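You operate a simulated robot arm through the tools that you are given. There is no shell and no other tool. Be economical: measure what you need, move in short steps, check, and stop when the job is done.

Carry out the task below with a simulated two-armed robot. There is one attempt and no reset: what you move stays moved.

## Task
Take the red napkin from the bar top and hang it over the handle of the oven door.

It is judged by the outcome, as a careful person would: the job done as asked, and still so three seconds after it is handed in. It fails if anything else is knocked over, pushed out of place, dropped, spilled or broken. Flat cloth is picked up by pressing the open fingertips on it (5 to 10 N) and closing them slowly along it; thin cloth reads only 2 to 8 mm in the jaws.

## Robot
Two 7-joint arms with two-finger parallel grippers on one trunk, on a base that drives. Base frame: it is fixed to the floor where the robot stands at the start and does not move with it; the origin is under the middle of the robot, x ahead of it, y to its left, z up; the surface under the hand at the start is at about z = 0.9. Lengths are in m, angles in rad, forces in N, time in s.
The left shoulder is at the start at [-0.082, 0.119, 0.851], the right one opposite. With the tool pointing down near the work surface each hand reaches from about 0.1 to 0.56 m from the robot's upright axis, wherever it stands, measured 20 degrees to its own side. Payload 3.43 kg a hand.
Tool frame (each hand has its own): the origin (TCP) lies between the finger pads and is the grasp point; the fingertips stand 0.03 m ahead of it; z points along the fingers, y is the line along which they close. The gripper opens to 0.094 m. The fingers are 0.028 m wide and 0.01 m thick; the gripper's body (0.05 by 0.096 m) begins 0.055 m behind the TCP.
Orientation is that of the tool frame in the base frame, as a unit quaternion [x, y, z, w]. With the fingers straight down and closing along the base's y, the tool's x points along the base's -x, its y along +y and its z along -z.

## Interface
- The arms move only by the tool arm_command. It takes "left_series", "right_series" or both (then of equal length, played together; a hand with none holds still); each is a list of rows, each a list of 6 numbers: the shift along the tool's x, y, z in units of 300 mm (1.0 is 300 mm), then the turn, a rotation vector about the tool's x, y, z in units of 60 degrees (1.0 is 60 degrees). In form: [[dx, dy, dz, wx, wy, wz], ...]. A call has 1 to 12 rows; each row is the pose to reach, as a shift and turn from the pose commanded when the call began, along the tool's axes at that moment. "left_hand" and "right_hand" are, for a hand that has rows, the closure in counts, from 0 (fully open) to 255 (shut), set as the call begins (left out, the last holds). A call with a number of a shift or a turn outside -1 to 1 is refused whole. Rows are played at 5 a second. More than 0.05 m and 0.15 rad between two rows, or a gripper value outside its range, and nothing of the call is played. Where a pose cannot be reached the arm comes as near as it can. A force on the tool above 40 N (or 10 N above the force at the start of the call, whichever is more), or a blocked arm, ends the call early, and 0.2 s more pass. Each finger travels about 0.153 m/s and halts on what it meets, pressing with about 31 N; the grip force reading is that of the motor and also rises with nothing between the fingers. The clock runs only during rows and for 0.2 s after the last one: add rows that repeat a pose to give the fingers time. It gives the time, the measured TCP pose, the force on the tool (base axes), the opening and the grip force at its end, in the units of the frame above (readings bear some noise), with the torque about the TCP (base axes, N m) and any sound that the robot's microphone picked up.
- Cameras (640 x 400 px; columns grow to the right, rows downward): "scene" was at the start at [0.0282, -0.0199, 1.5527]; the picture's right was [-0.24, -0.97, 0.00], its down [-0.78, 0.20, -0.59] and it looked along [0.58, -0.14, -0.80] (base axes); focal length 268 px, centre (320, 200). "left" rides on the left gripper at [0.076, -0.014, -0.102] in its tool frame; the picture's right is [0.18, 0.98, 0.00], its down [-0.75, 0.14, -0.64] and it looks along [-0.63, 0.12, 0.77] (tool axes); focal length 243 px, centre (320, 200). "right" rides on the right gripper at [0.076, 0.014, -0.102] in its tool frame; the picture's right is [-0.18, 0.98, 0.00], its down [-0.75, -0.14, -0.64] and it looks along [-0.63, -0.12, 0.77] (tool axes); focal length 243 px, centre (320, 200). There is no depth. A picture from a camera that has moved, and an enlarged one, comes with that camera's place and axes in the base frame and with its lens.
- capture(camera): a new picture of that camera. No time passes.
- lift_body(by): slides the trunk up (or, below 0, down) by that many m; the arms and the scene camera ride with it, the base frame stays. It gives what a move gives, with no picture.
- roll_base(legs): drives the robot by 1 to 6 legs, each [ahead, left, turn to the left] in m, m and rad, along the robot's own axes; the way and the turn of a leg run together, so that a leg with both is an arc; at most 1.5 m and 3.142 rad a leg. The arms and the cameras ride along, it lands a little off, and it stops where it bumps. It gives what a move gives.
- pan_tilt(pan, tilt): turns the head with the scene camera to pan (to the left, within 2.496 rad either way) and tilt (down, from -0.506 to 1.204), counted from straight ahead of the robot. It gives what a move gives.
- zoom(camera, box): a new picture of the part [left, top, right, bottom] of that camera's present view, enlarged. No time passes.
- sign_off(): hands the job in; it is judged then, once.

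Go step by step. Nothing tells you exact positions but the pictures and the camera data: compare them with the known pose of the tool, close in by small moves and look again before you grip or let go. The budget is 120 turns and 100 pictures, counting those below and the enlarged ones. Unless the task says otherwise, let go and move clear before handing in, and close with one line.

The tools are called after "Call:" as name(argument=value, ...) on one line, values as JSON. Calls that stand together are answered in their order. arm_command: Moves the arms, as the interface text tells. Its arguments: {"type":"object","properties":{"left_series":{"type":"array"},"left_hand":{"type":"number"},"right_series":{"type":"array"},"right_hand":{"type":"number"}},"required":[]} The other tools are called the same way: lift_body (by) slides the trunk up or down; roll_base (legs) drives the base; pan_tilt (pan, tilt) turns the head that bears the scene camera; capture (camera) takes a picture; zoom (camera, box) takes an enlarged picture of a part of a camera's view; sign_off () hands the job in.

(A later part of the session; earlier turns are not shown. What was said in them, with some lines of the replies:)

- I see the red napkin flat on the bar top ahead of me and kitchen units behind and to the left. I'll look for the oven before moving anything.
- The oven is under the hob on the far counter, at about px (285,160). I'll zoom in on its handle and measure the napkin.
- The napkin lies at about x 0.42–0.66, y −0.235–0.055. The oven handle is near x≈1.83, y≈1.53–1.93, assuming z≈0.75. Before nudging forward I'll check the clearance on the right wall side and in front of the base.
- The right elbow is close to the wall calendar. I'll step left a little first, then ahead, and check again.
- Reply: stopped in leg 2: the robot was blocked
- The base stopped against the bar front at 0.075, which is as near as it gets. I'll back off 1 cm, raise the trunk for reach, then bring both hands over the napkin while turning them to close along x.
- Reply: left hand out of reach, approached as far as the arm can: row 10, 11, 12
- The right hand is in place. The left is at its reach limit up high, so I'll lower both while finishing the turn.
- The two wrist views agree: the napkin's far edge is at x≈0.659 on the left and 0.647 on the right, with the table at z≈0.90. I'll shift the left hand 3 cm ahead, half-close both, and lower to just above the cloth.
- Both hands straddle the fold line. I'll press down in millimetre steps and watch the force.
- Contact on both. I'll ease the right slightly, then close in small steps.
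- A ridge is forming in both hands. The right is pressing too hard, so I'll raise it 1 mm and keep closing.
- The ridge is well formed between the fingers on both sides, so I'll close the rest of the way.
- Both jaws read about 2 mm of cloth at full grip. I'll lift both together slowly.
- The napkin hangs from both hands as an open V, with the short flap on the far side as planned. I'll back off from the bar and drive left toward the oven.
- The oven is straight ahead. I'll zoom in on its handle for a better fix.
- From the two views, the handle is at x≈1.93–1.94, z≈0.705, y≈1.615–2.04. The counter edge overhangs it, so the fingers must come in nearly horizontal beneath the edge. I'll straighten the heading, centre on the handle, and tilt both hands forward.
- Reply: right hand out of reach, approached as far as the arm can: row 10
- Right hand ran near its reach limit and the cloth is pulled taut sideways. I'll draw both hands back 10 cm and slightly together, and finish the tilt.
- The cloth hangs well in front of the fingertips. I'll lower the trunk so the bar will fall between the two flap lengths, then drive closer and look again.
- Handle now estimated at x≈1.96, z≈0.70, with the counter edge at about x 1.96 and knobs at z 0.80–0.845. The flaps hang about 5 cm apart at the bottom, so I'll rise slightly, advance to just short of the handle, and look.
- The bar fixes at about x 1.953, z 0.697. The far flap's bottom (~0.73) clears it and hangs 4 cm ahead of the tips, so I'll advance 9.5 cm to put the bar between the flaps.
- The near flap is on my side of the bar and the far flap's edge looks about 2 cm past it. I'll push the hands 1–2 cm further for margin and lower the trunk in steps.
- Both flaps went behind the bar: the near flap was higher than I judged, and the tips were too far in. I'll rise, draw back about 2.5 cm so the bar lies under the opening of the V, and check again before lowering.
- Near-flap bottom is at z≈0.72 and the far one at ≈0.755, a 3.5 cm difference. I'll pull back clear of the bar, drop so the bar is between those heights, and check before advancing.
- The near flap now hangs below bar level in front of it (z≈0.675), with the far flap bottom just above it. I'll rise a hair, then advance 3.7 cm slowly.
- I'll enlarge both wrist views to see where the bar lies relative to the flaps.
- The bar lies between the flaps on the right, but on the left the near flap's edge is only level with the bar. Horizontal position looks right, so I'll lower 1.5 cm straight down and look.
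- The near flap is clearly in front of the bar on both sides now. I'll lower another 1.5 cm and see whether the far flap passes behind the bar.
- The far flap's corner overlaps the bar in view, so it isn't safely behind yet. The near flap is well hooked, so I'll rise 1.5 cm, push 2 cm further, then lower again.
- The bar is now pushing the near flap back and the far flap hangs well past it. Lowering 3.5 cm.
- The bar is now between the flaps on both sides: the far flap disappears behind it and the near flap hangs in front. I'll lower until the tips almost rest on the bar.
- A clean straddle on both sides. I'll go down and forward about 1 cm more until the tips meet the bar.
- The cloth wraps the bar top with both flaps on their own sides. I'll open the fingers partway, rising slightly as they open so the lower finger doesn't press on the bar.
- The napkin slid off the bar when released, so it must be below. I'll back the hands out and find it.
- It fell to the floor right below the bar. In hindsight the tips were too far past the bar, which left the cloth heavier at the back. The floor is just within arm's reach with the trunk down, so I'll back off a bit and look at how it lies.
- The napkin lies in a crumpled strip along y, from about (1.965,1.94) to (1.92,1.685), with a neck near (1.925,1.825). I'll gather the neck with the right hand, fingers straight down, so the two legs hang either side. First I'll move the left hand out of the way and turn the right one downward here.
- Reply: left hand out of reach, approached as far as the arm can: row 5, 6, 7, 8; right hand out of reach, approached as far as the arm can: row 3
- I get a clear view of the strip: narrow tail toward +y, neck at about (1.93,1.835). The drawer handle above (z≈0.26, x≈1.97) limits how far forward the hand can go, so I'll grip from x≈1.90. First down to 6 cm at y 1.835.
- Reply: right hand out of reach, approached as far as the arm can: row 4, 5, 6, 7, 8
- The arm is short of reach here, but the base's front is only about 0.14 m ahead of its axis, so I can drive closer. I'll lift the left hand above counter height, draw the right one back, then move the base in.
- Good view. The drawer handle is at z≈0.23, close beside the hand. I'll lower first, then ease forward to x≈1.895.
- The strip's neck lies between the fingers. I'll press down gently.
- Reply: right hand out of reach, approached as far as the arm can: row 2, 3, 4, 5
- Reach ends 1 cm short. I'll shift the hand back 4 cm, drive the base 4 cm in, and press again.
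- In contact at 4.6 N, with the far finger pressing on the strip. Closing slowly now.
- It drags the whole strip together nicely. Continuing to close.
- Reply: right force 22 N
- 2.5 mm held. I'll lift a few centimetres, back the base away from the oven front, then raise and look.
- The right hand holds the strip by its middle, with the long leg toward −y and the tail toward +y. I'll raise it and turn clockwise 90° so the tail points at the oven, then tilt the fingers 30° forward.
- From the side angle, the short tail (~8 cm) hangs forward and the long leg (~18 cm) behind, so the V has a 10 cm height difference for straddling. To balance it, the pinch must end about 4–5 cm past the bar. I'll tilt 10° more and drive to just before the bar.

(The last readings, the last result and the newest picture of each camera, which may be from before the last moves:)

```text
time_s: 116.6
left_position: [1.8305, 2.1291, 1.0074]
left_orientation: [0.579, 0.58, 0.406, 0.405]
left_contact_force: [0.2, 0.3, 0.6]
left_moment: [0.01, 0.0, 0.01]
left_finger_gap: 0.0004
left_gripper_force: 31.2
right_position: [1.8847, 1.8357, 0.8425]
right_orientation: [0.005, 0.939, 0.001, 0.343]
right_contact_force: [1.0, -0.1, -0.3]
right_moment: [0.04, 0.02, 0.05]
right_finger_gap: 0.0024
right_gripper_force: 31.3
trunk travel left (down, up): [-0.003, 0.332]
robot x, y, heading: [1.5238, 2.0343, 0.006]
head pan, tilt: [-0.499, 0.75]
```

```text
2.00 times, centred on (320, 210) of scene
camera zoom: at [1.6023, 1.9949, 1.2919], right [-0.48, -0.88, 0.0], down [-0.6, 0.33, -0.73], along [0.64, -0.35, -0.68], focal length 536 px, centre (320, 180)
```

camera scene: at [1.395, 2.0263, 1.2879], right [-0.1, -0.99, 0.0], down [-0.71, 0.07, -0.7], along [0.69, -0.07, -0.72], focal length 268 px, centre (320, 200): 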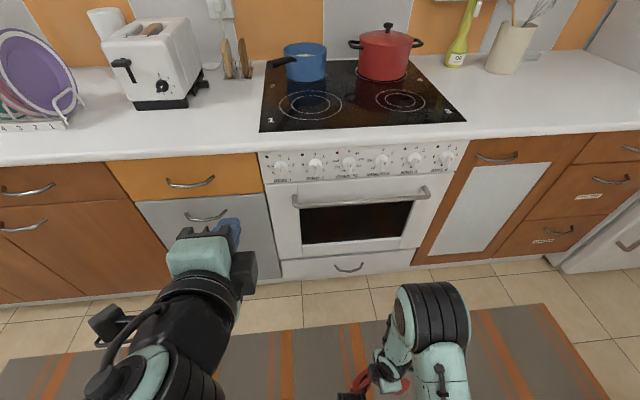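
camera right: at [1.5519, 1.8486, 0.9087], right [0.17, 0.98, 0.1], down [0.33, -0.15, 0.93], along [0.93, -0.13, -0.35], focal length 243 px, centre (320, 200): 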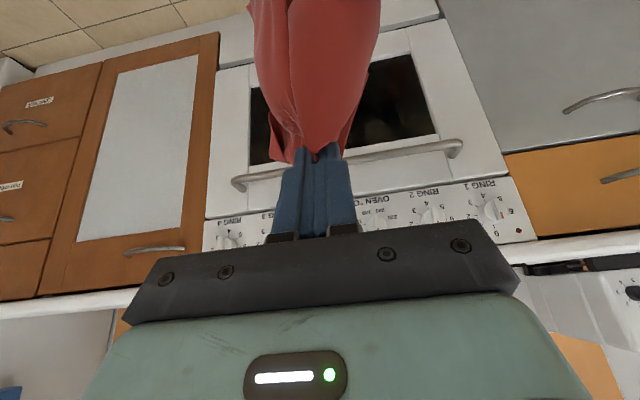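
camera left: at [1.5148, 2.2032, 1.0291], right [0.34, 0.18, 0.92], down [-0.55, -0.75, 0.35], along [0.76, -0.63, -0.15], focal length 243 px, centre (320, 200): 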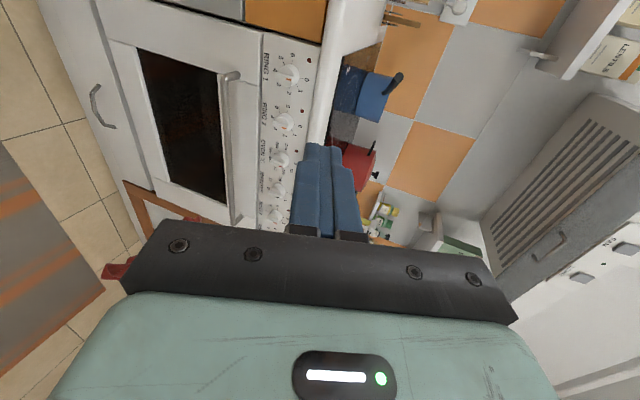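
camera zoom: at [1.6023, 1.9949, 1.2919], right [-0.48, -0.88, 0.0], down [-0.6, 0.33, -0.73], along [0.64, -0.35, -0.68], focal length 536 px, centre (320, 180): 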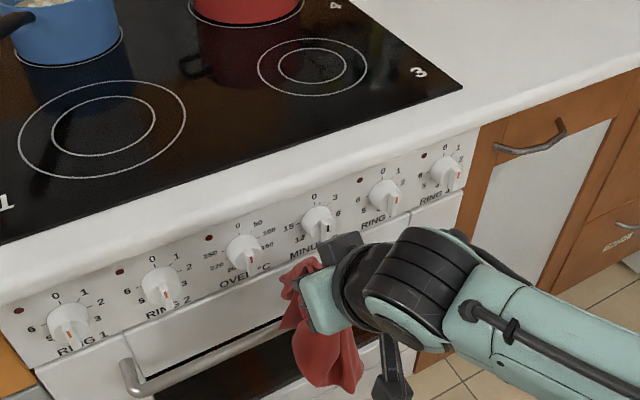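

The V hangs just in front of the bar. I'll advance 4.5 cm so the tail passes over it.

Call:
roll_base(legs=[[0.045, 0, 0]])

Call:
zoom(camera="scene", box=[210, 180, 400, 320])

Call:
capture(camera="right")

```text
time_s: 117.5
left_position: [1.8758, 2.1292, 1.0064]
left_orientation: [0.579, 0.58, 0.407, 0.403]
left_contact_force: [-0.3, 0.7, 0.8]
left_moment: [-0.01, 0.03, 0.0]
left_finger_gap: 0.0001
left_gripper_force: 30.8
right_position: [1.9291, 1.8353, 0.8423]
right_orientation: [0.004, 0.939, 0.001, 0.343]
right_contact_force: [0.0, -0.6, -0.3]
right_moment: [0.0, 0.07, 0.0]
right_finger_gap: 0.0019
right_gripper_force: 30.8
trunk travel left (down, up): [-0.003, 0.332]
robot x, y, heading: [1.5693, 2.0364, 0.004]
head pan, tilt: [-0.499, 0.75]
```

```text
2.86 times, centred on (305, 250) of scene
camera zoom: at [1.6474, 1.995, 1.2918], right [-0.48, -0.88, 0.0], down [-0.6, 0.33, -0.73], along [0.64, -0.35, -0.68], focal length 765 px, centre (363, 57)
```

zoom: 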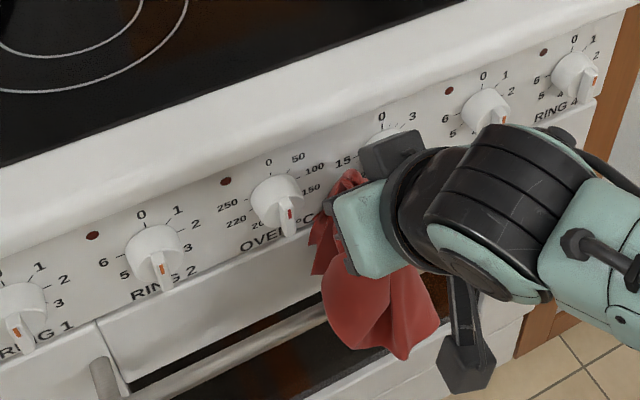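

```text
11 pictures are left
camera right: at [1.8055, 1.8498, 0.8708], right [0.15, 0.98, 0.12], down [0.16, -0.15, 0.98], along [0.98, -0.13, -0.18], focal length 243 px, centre (320, 200)
```

right: 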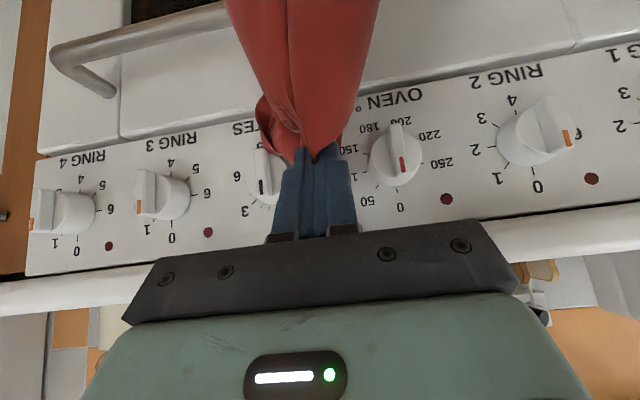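

The tail is above and beyond the bar line, and the long leg is in front of it. I'll lower 5 cm straight down, clear of the knobs.

Call:
arm_command(right_series=[[0.03, 0, 0.036, 0, 0, 0], [0.06, 0, 0.072, 0, 0, 0], [0.085, 0, 0.1, 0, 0, 0], [0.107, 0, 0.128, 0, 0, 0], [0.107, 0, 0.128, 0, 0, 0]])

Call:
zoom(camera="scene", box=[210, 180, 400, 320])

```text
time_s: 118.7
left_position: [1.8749, 2.1297, 1.0069]
left_orientation: [0.579, 0.581, 0.406, 0.404]
left_contact_force: [0.2, 0.7, -0.5]
left_moment: [0.02, -0.01, 0.0]
left_finger_gap: 0.0001
left_gripper_force: 30.7
right_position: [1.9289, 1.8361, 0.7922]
right_orientation: [0.005, 0.939, 0.001, 0.343]
right_contact_force: [-0.4, -0.6, -0.5]
right_moment: [0.0, 0.01, 0.05]
right_finger_gap: 0.0026
right_gripper_force: 31.3
trunk travel left (down, up): [-0.003, 0.332]
robot x, y, heading: [1.5654, 2.0349, 0.003]
head pan, tilt: [-0.499, 0.75]
```

```text
2.86 times, centred on (305, 250) of scene
camera zoom: at [1.6467, 1.995, 1.2919], right [-0.48, -0.88, 0.0], down [-0.6, 0.33, -0.73], along [0.64, -0.35, -0.68], focal length 765 px, centre (363, 57)
```

zoom: 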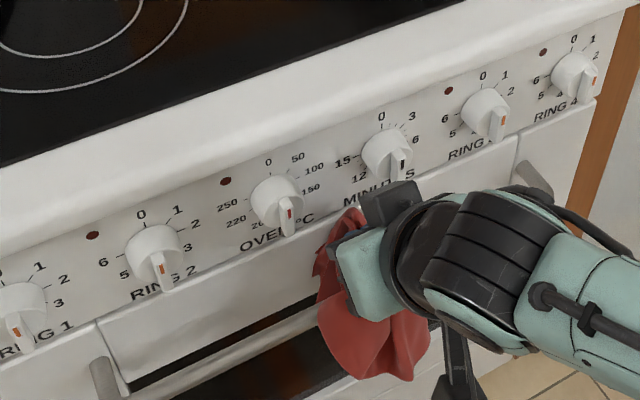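

Now I'll go diagonally in and down, to tip about (1.975, 0.73), so the pinch sits about 4 cm past the bar.

Call:
arm_command(right_series=[[0.003, 0, 0.03, 0, 0, 0], [0.006, 0, 0.06, 0, 0, 0], [0.009, 0, 0.09, 0, 0, 0], [0.012, 0, 0.125, 0, 0, 0], [0.0147, 0, 0.157, 0, 0, 0], [0.0147, 0, 0.157, 0, 0, 0]])

Call:
capture(camera="right")

Call:
zoom(camera="scene", box=[210, 180, 400, 320])

```text
time_s: 120.1
left_position: [1.8746, 2.1296, 1.0065]
left_orientation: [0.579, 0.58, 0.406, 0.404]
left_contact_force: [0.1, 1.0, -0.5]
left_moment: [0.01, 0.03, 0.01]
left_finger_gap: 0.0
left_gripper_force: 30.5
right_position: [1.9553, 1.837, 0.7543]
right_orientation: [0.005, 0.94, 0.0, 0.342]
right_contact_force: [-0.8, -0.6, 0.3]
right_moment: [0.01, 0.02, 0.05]
right_finger_gap: 0.0024
right_gripper_force: 31.1
trunk travel left (down, up): [-0.003, 0.332]
robot x, y, heading: [1.5643, 2.0351, 0.002]
head pan, tilt: [-0.499, 0.75]
```

```text
9 pictures are left
camera right: at [1.8321, 1.8505, 0.7824], right [0.15, 0.98, 0.12], down [0.16, -0.15, 0.98], along [0.98, -0.13, -0.18], focal length 243 px, centre (320, 200)
```

right: 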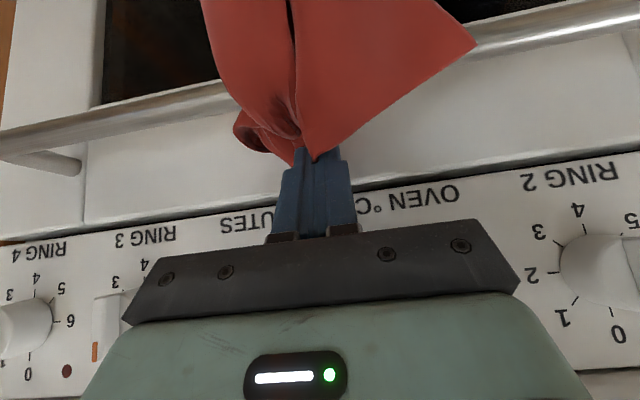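

```text
2.86 times, centred on (305, 250) of scene
camera zoom: at [1.6467, 1.995, 1.2919], right [-0.48, -0.88, 0.0], down [-0.6, 0.33, -0.73], along [0.64, -0.35, -0.68], focal length 765 px, centre (363, 57)
```

zoom: 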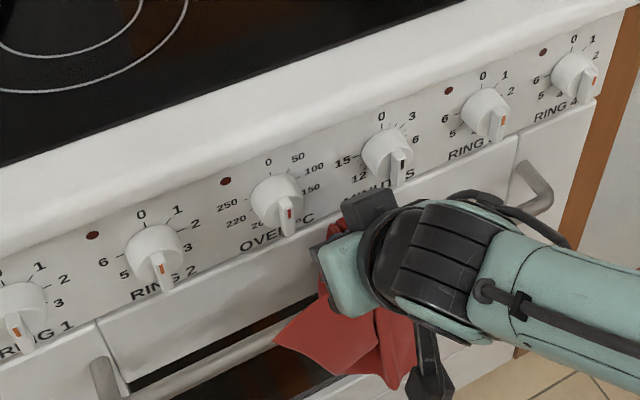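

The long leg now drapes over the front of the bar, with the pinch past it. I'll open in small steps so it settles gently.

Call:
arm_command(right_series=[[0, 0, 0, 0, 0, 0], [0, 0, 0, 0, 0, 0]], right_hand=242)

Call:
arm_command(right_series=[[0, 0, 0, 0, 0, 0], [0, 0, 0, 0, 0, 0]], right_hand=230)

Call:
capture(camera="right")

```text
time_s: 120.7
left_position: [1.8737, 2.1283, 1.007]
left_orientation: [0.579, 0.58, 0.406, 0.404]
left_contact_force: [0.0, 0.1, 0.7]
left_moment: [0.0, 0.01, -0.03]
left_finger_gap: 0.0001
left_gripper_force: 31.5
right_position: [1.9557, 1.8359, 0.7551]
right_orientation: [0.005, 0.939, 0.0, 0.343]
right_contact_force: [0.2, -0.3, -0.8]
right_moment: [0.03, -0.01, 0.01]
right_finger_gap: 0.0048
right_gripper_force: 0.0
trunk travel left (down, up): [-0.003, 0.332]
robot x, y, heading: [1.5667, 2.0386, 0.005]
head pan, tilt: [-0.499, 0.75]
```

```text
time_s: 121.3
left_position: [1.8744, 2.1273, 1.0073]
left_orientation: [0.579, 0.58, 0.406, 0.404]
left_contact_force: [0.1, 0.9, -0.2]
left_moment: [-0.04, 0.01, -0.01]
left_finger_gap: 0.0001
left_gripper_force: 30.7
right_position: [1.9555, 1.8356, 0.7547]
right_orientation: [0.004, 0.939, 0.0, 0.343]
right_contact_force: [-0.3, 0.2, -0.1]
right_moment: [-0.01, -0.01, -0.01]
right_finger_gap: 0.0092
right_gripper_force: 0.0
trunk travel left (down, up): [-0.003, 0.332]
robot x, y, heading: [1.5671, 2.0407, 0.003]
head pan, tilt: [-0.499, 0.75]
```

```text
7 pictures are left
camera right: at [1.832, 1.8504, 0.7825], right [0.15, 0.98, 0.12], down [0.16, -0.15, 0.98], along [0.98, -0.13, -0.18], focal length 243 px, centre (320, 200)
```

right: 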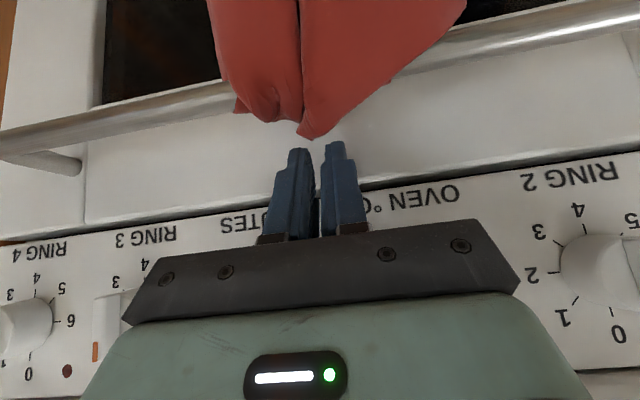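

The cloth has left the fingers and rests over the bar. I'll withdraw backward along the fingers, then back the base away and check.

Call:
arm_command(right_series=[[0, 0, -0.06, 0, 0, 0], [0, 0, -0.12, 0, 0, 0], [0, 0, -0.2, 0, 0, 0], [0.0, 0, -0.28, 0, 0, 0], [0, 0, -0.28, 0, 0, 0]])

Call:
roll_base(legs=[[-0.35, 0, 0]])

Call:
pan_tilt(pan=-0.25, tilt=0.7)

Call:
capture(camera="scene")

```text
time_s: 122.5
left_position: [1.8755, 2.1297, 1.0068]
left_orientation: [0.579, 0.58, 0.407, 0.403]
left_contact_force: [-0.1, 0.7, 0.3]
left_moment: [-0.02, -0.02, 0.03]
left_finger_gap: 0.0
left_gripper_force: 31.1
right_position: [1.9015, 1.8349, 0.8167]
right_orientation: [0.004, 0.939, 0.001, 0.343]
right_contact_force: [-0.5, -0.5, -0.4]
right_moment: [0.0, 0.01, 0.01]
right_finger_gap: 0.0092
right_gripper_force: 0.0
trunk travel left (down, up): [-0.003, 0.332]
robot x, y, heading: [1.5672, 2.0305, 0.002]
head pan, tilt: [-0.499, 0.75]
```

```text
time_s: 124.8
left_position: [1.5215, 2.127, 1.0073]
left_orientation: [0.58, 0.579, 0.406, 0.405]
left_contact_force: [-0.8, 0.0, -0.1]
left_moment: [-0.02, 0.02, 0.02]
left_finger_gap: 0.0
left_gripper_force: 31.2
right_position: [1.5462, 1.8341, 0.8162]
right_orientation: [0.007, 0.939, 0.0, 0.343]
right_contact_force: [-0.4, 0.3, -0.3]
right_moment: [-0.02, 0.03, -0.02]
right_finger_gap: 0.0093
right_gripper_force: 0.0
trunk travel left (down, up): [-0.003, 0.332]
robot x, y, heading: [1.211, 2.0349, -0.008]
head pan, tilt: [-0.499, 0.75]
```

```text
time_s: 125.5
left_position: [1.5212, 2.1276, 1.0069]
left_orientation: [0.581, 0.579, 0.405, 0.405]
left_contact_force: [-0.8, -0.3, -0.6]
left_moment: [0.01, 0.02, -0.03]
left_finger_gap: 0.0
left_gripper_force: 30.4
right_position: [1.5476, 1.8322, 0.8159]
right_orientation: [0.006, 0.94, 0.0, 0.342]
right_contact_force: [0.2, -1.2, 0.9]
right_moment: [0.0, 0.0, 0.02]
right_finger_gap: 0.0093
right_gripper_force: 0.0
trunk travel left (down, up): [-0.003, 0.332]
robot x, y, heading: [1.216, 2.033, 0.001]
head pan, tilt: [-0.25, 0.7]
```

```text
6 pictures are left
camera scene: at [1.3028, 2.0135, 1.2961], right [-0.25, -0.97, 0.0], down [-0.62, 0.16, -0.76], along [0.74, -0.19, -0.64], focal length 268 px, centre (320, 200)
```

scene: 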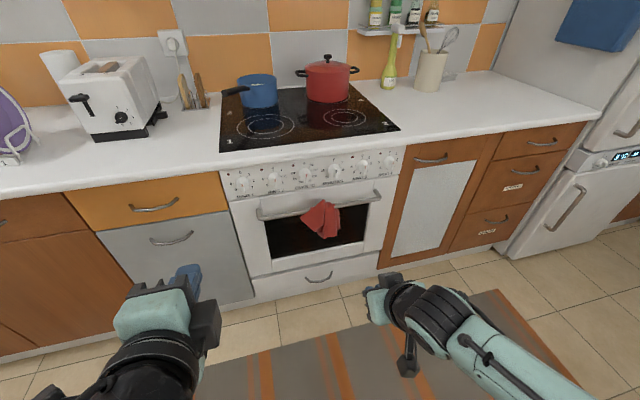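

It is hanging on the handle. I'll zoom in to judge how stable it looks.

Call:
zoom(camera="scene", box=[260, 170, 390, 260])

```text
4.44 times, centred on (325, 215) of scene
camera zoom: at [1.3028, 2.0135, 1.2961], right [-0.25, -0.97, 0.0], down [-0.62, 0.16, -0.76], along [0.74, -0.19, -0.64], focal length 1190 px, centre (298, 133)
```

zoom: 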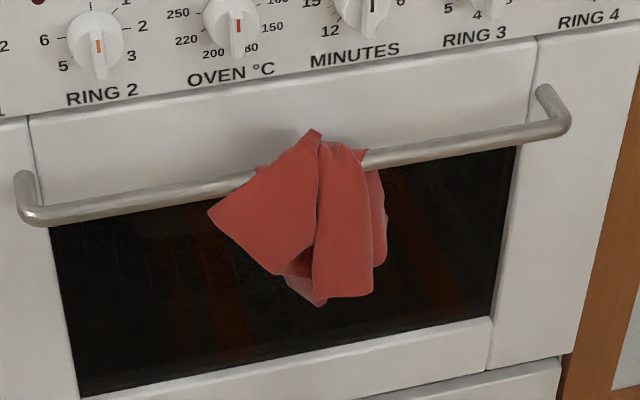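

It is draped over the bar with cloth on both sides. I'll let a few seconds pass and compare to be sure it isn't creeping.

Call:
arm_command(right_series=[[0, 0, 0, 0, 0, 0], [0, 0, 0, 0, 0, 0], [0, 0, 0, 0, 0, 0], [0, 0, 0, 0, 0, 0], [0, 0, 0, 0, 0, 0], [0, 0, 0, 0, 0, 0], [0, 0, 0, 0, 0, 0], [0, 0, 0, 0, 0, 0], [0, 0, 0, 0, 0, 0], [0, 0, 0, 0, 0, 0], [0, 0, 0, 0, 0, 0], [0, 0, 0, 0, 0, 0]])

Call:
arm_command(right_series=[[0, 0, 0, 0, 0, 0], [0, 0, 0, 0, 0, 0], [0, 0, 0, 0, 0, 0], [0, 0, 0, 0, 0, 0], [0, 0, 0, 0, 0, 0], [0, 0, 0, 0, 0, 0], [0, 0, 0, 0, 0, 0], [0, 0, 0, 0, 0, 0], [0, 0, 0, 0, 0, 0], [0, 0, 0, 0, 0, 0], [0, 0, 0, 0, 0, 0], [0, 0, 0, 0, 0, 0]])

Call:
zoom(camera="scene", box=[260, 170, 390, 260])

```text
time_s: 128.1
left_position: [1.5229, 2.1258, 1.0072]
left_orientation: [0.581, 0.579, 0.405, 0.404]
left_contact_force: [-0.4, 0.3, 0.4]
left_moment: [0.0, -0.02, 0.01]
left_finger_gap: 0.0001
left_gripper_force: 30.8
right_position: [1.5486, 1.8336, 0.8178]
right_orientation: [0.006, 0.94, 0.001, 0.342]
right_contact_force: [-0.5, 0.0, 0.4]
right_moment: [-0.01, -0.04, 0.04]
right_finger_gap: 0.0092
right_gripper_force: 0.2
trunk travel left (down, up): [-0.003, 0.332]
robot x, y, heading: [1.2152, 2.0385, -0.005]
head pan, tilt: [-0.25, 0.7]
```

```text
time_s: 130.7
left_position: [1.522, 2.127, 1.0072]
left_orientation: [0.58, 0.578, 0.406, 0.405]
left_contact_force: [0.2, -0.1, 0.9]
left_moment: [0.01, 0.0, 0.0]
left_finger_gap: 0.0
left_gripper_force: 31.5
right_position: [1.5473, 1.8342, 0.8174]
right_orientation: [0.007, 0.939, 0.0, 0.343]
right_contact_force: [-0.1, 0.1, 0.6]
right_moment: [-0.03, -0.02, 0.03]
right_finger_gap: 0.0093
right_gripper_force: 0.0
trunk travel left (down, up): [-0.003, 0.332]
robot x, y, heading: [1.2157, 2.04, -0.001]
head pan, tilt: [-0.25, 0.7]
```

```text
4.44 times, centred on (325, 215) of scene
camera zoom: at [1.3028, 2.0135, 1.2961], right [-0.25, -0.97, 0.0], down [-0.62, 0.16, -0.76], along [0.74, -0.19, -0.64], focal length 1190 px, centre (298, 133)
```

zoom: 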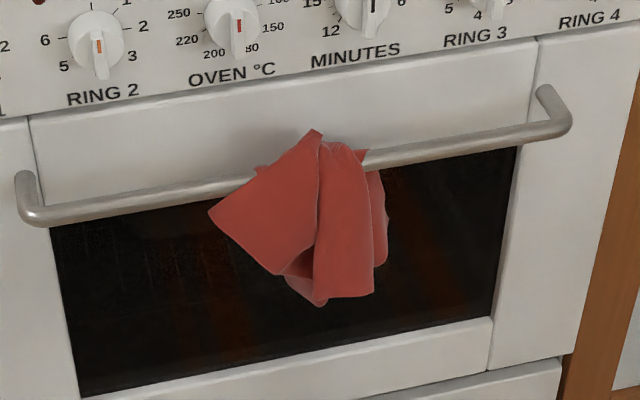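

The two pictures, about 5 s apart, are identical, so the napkin is at rest on the handle. Both hands are clear and nothing else in view has moved, so I'm handing in.

Call:
sign_off()

```text
The job is handed in.
```

The red napkin is hanging over the oven door handle, bunched rather than flat; it slipped to the floor on the first try and I picked it up and hung it again.
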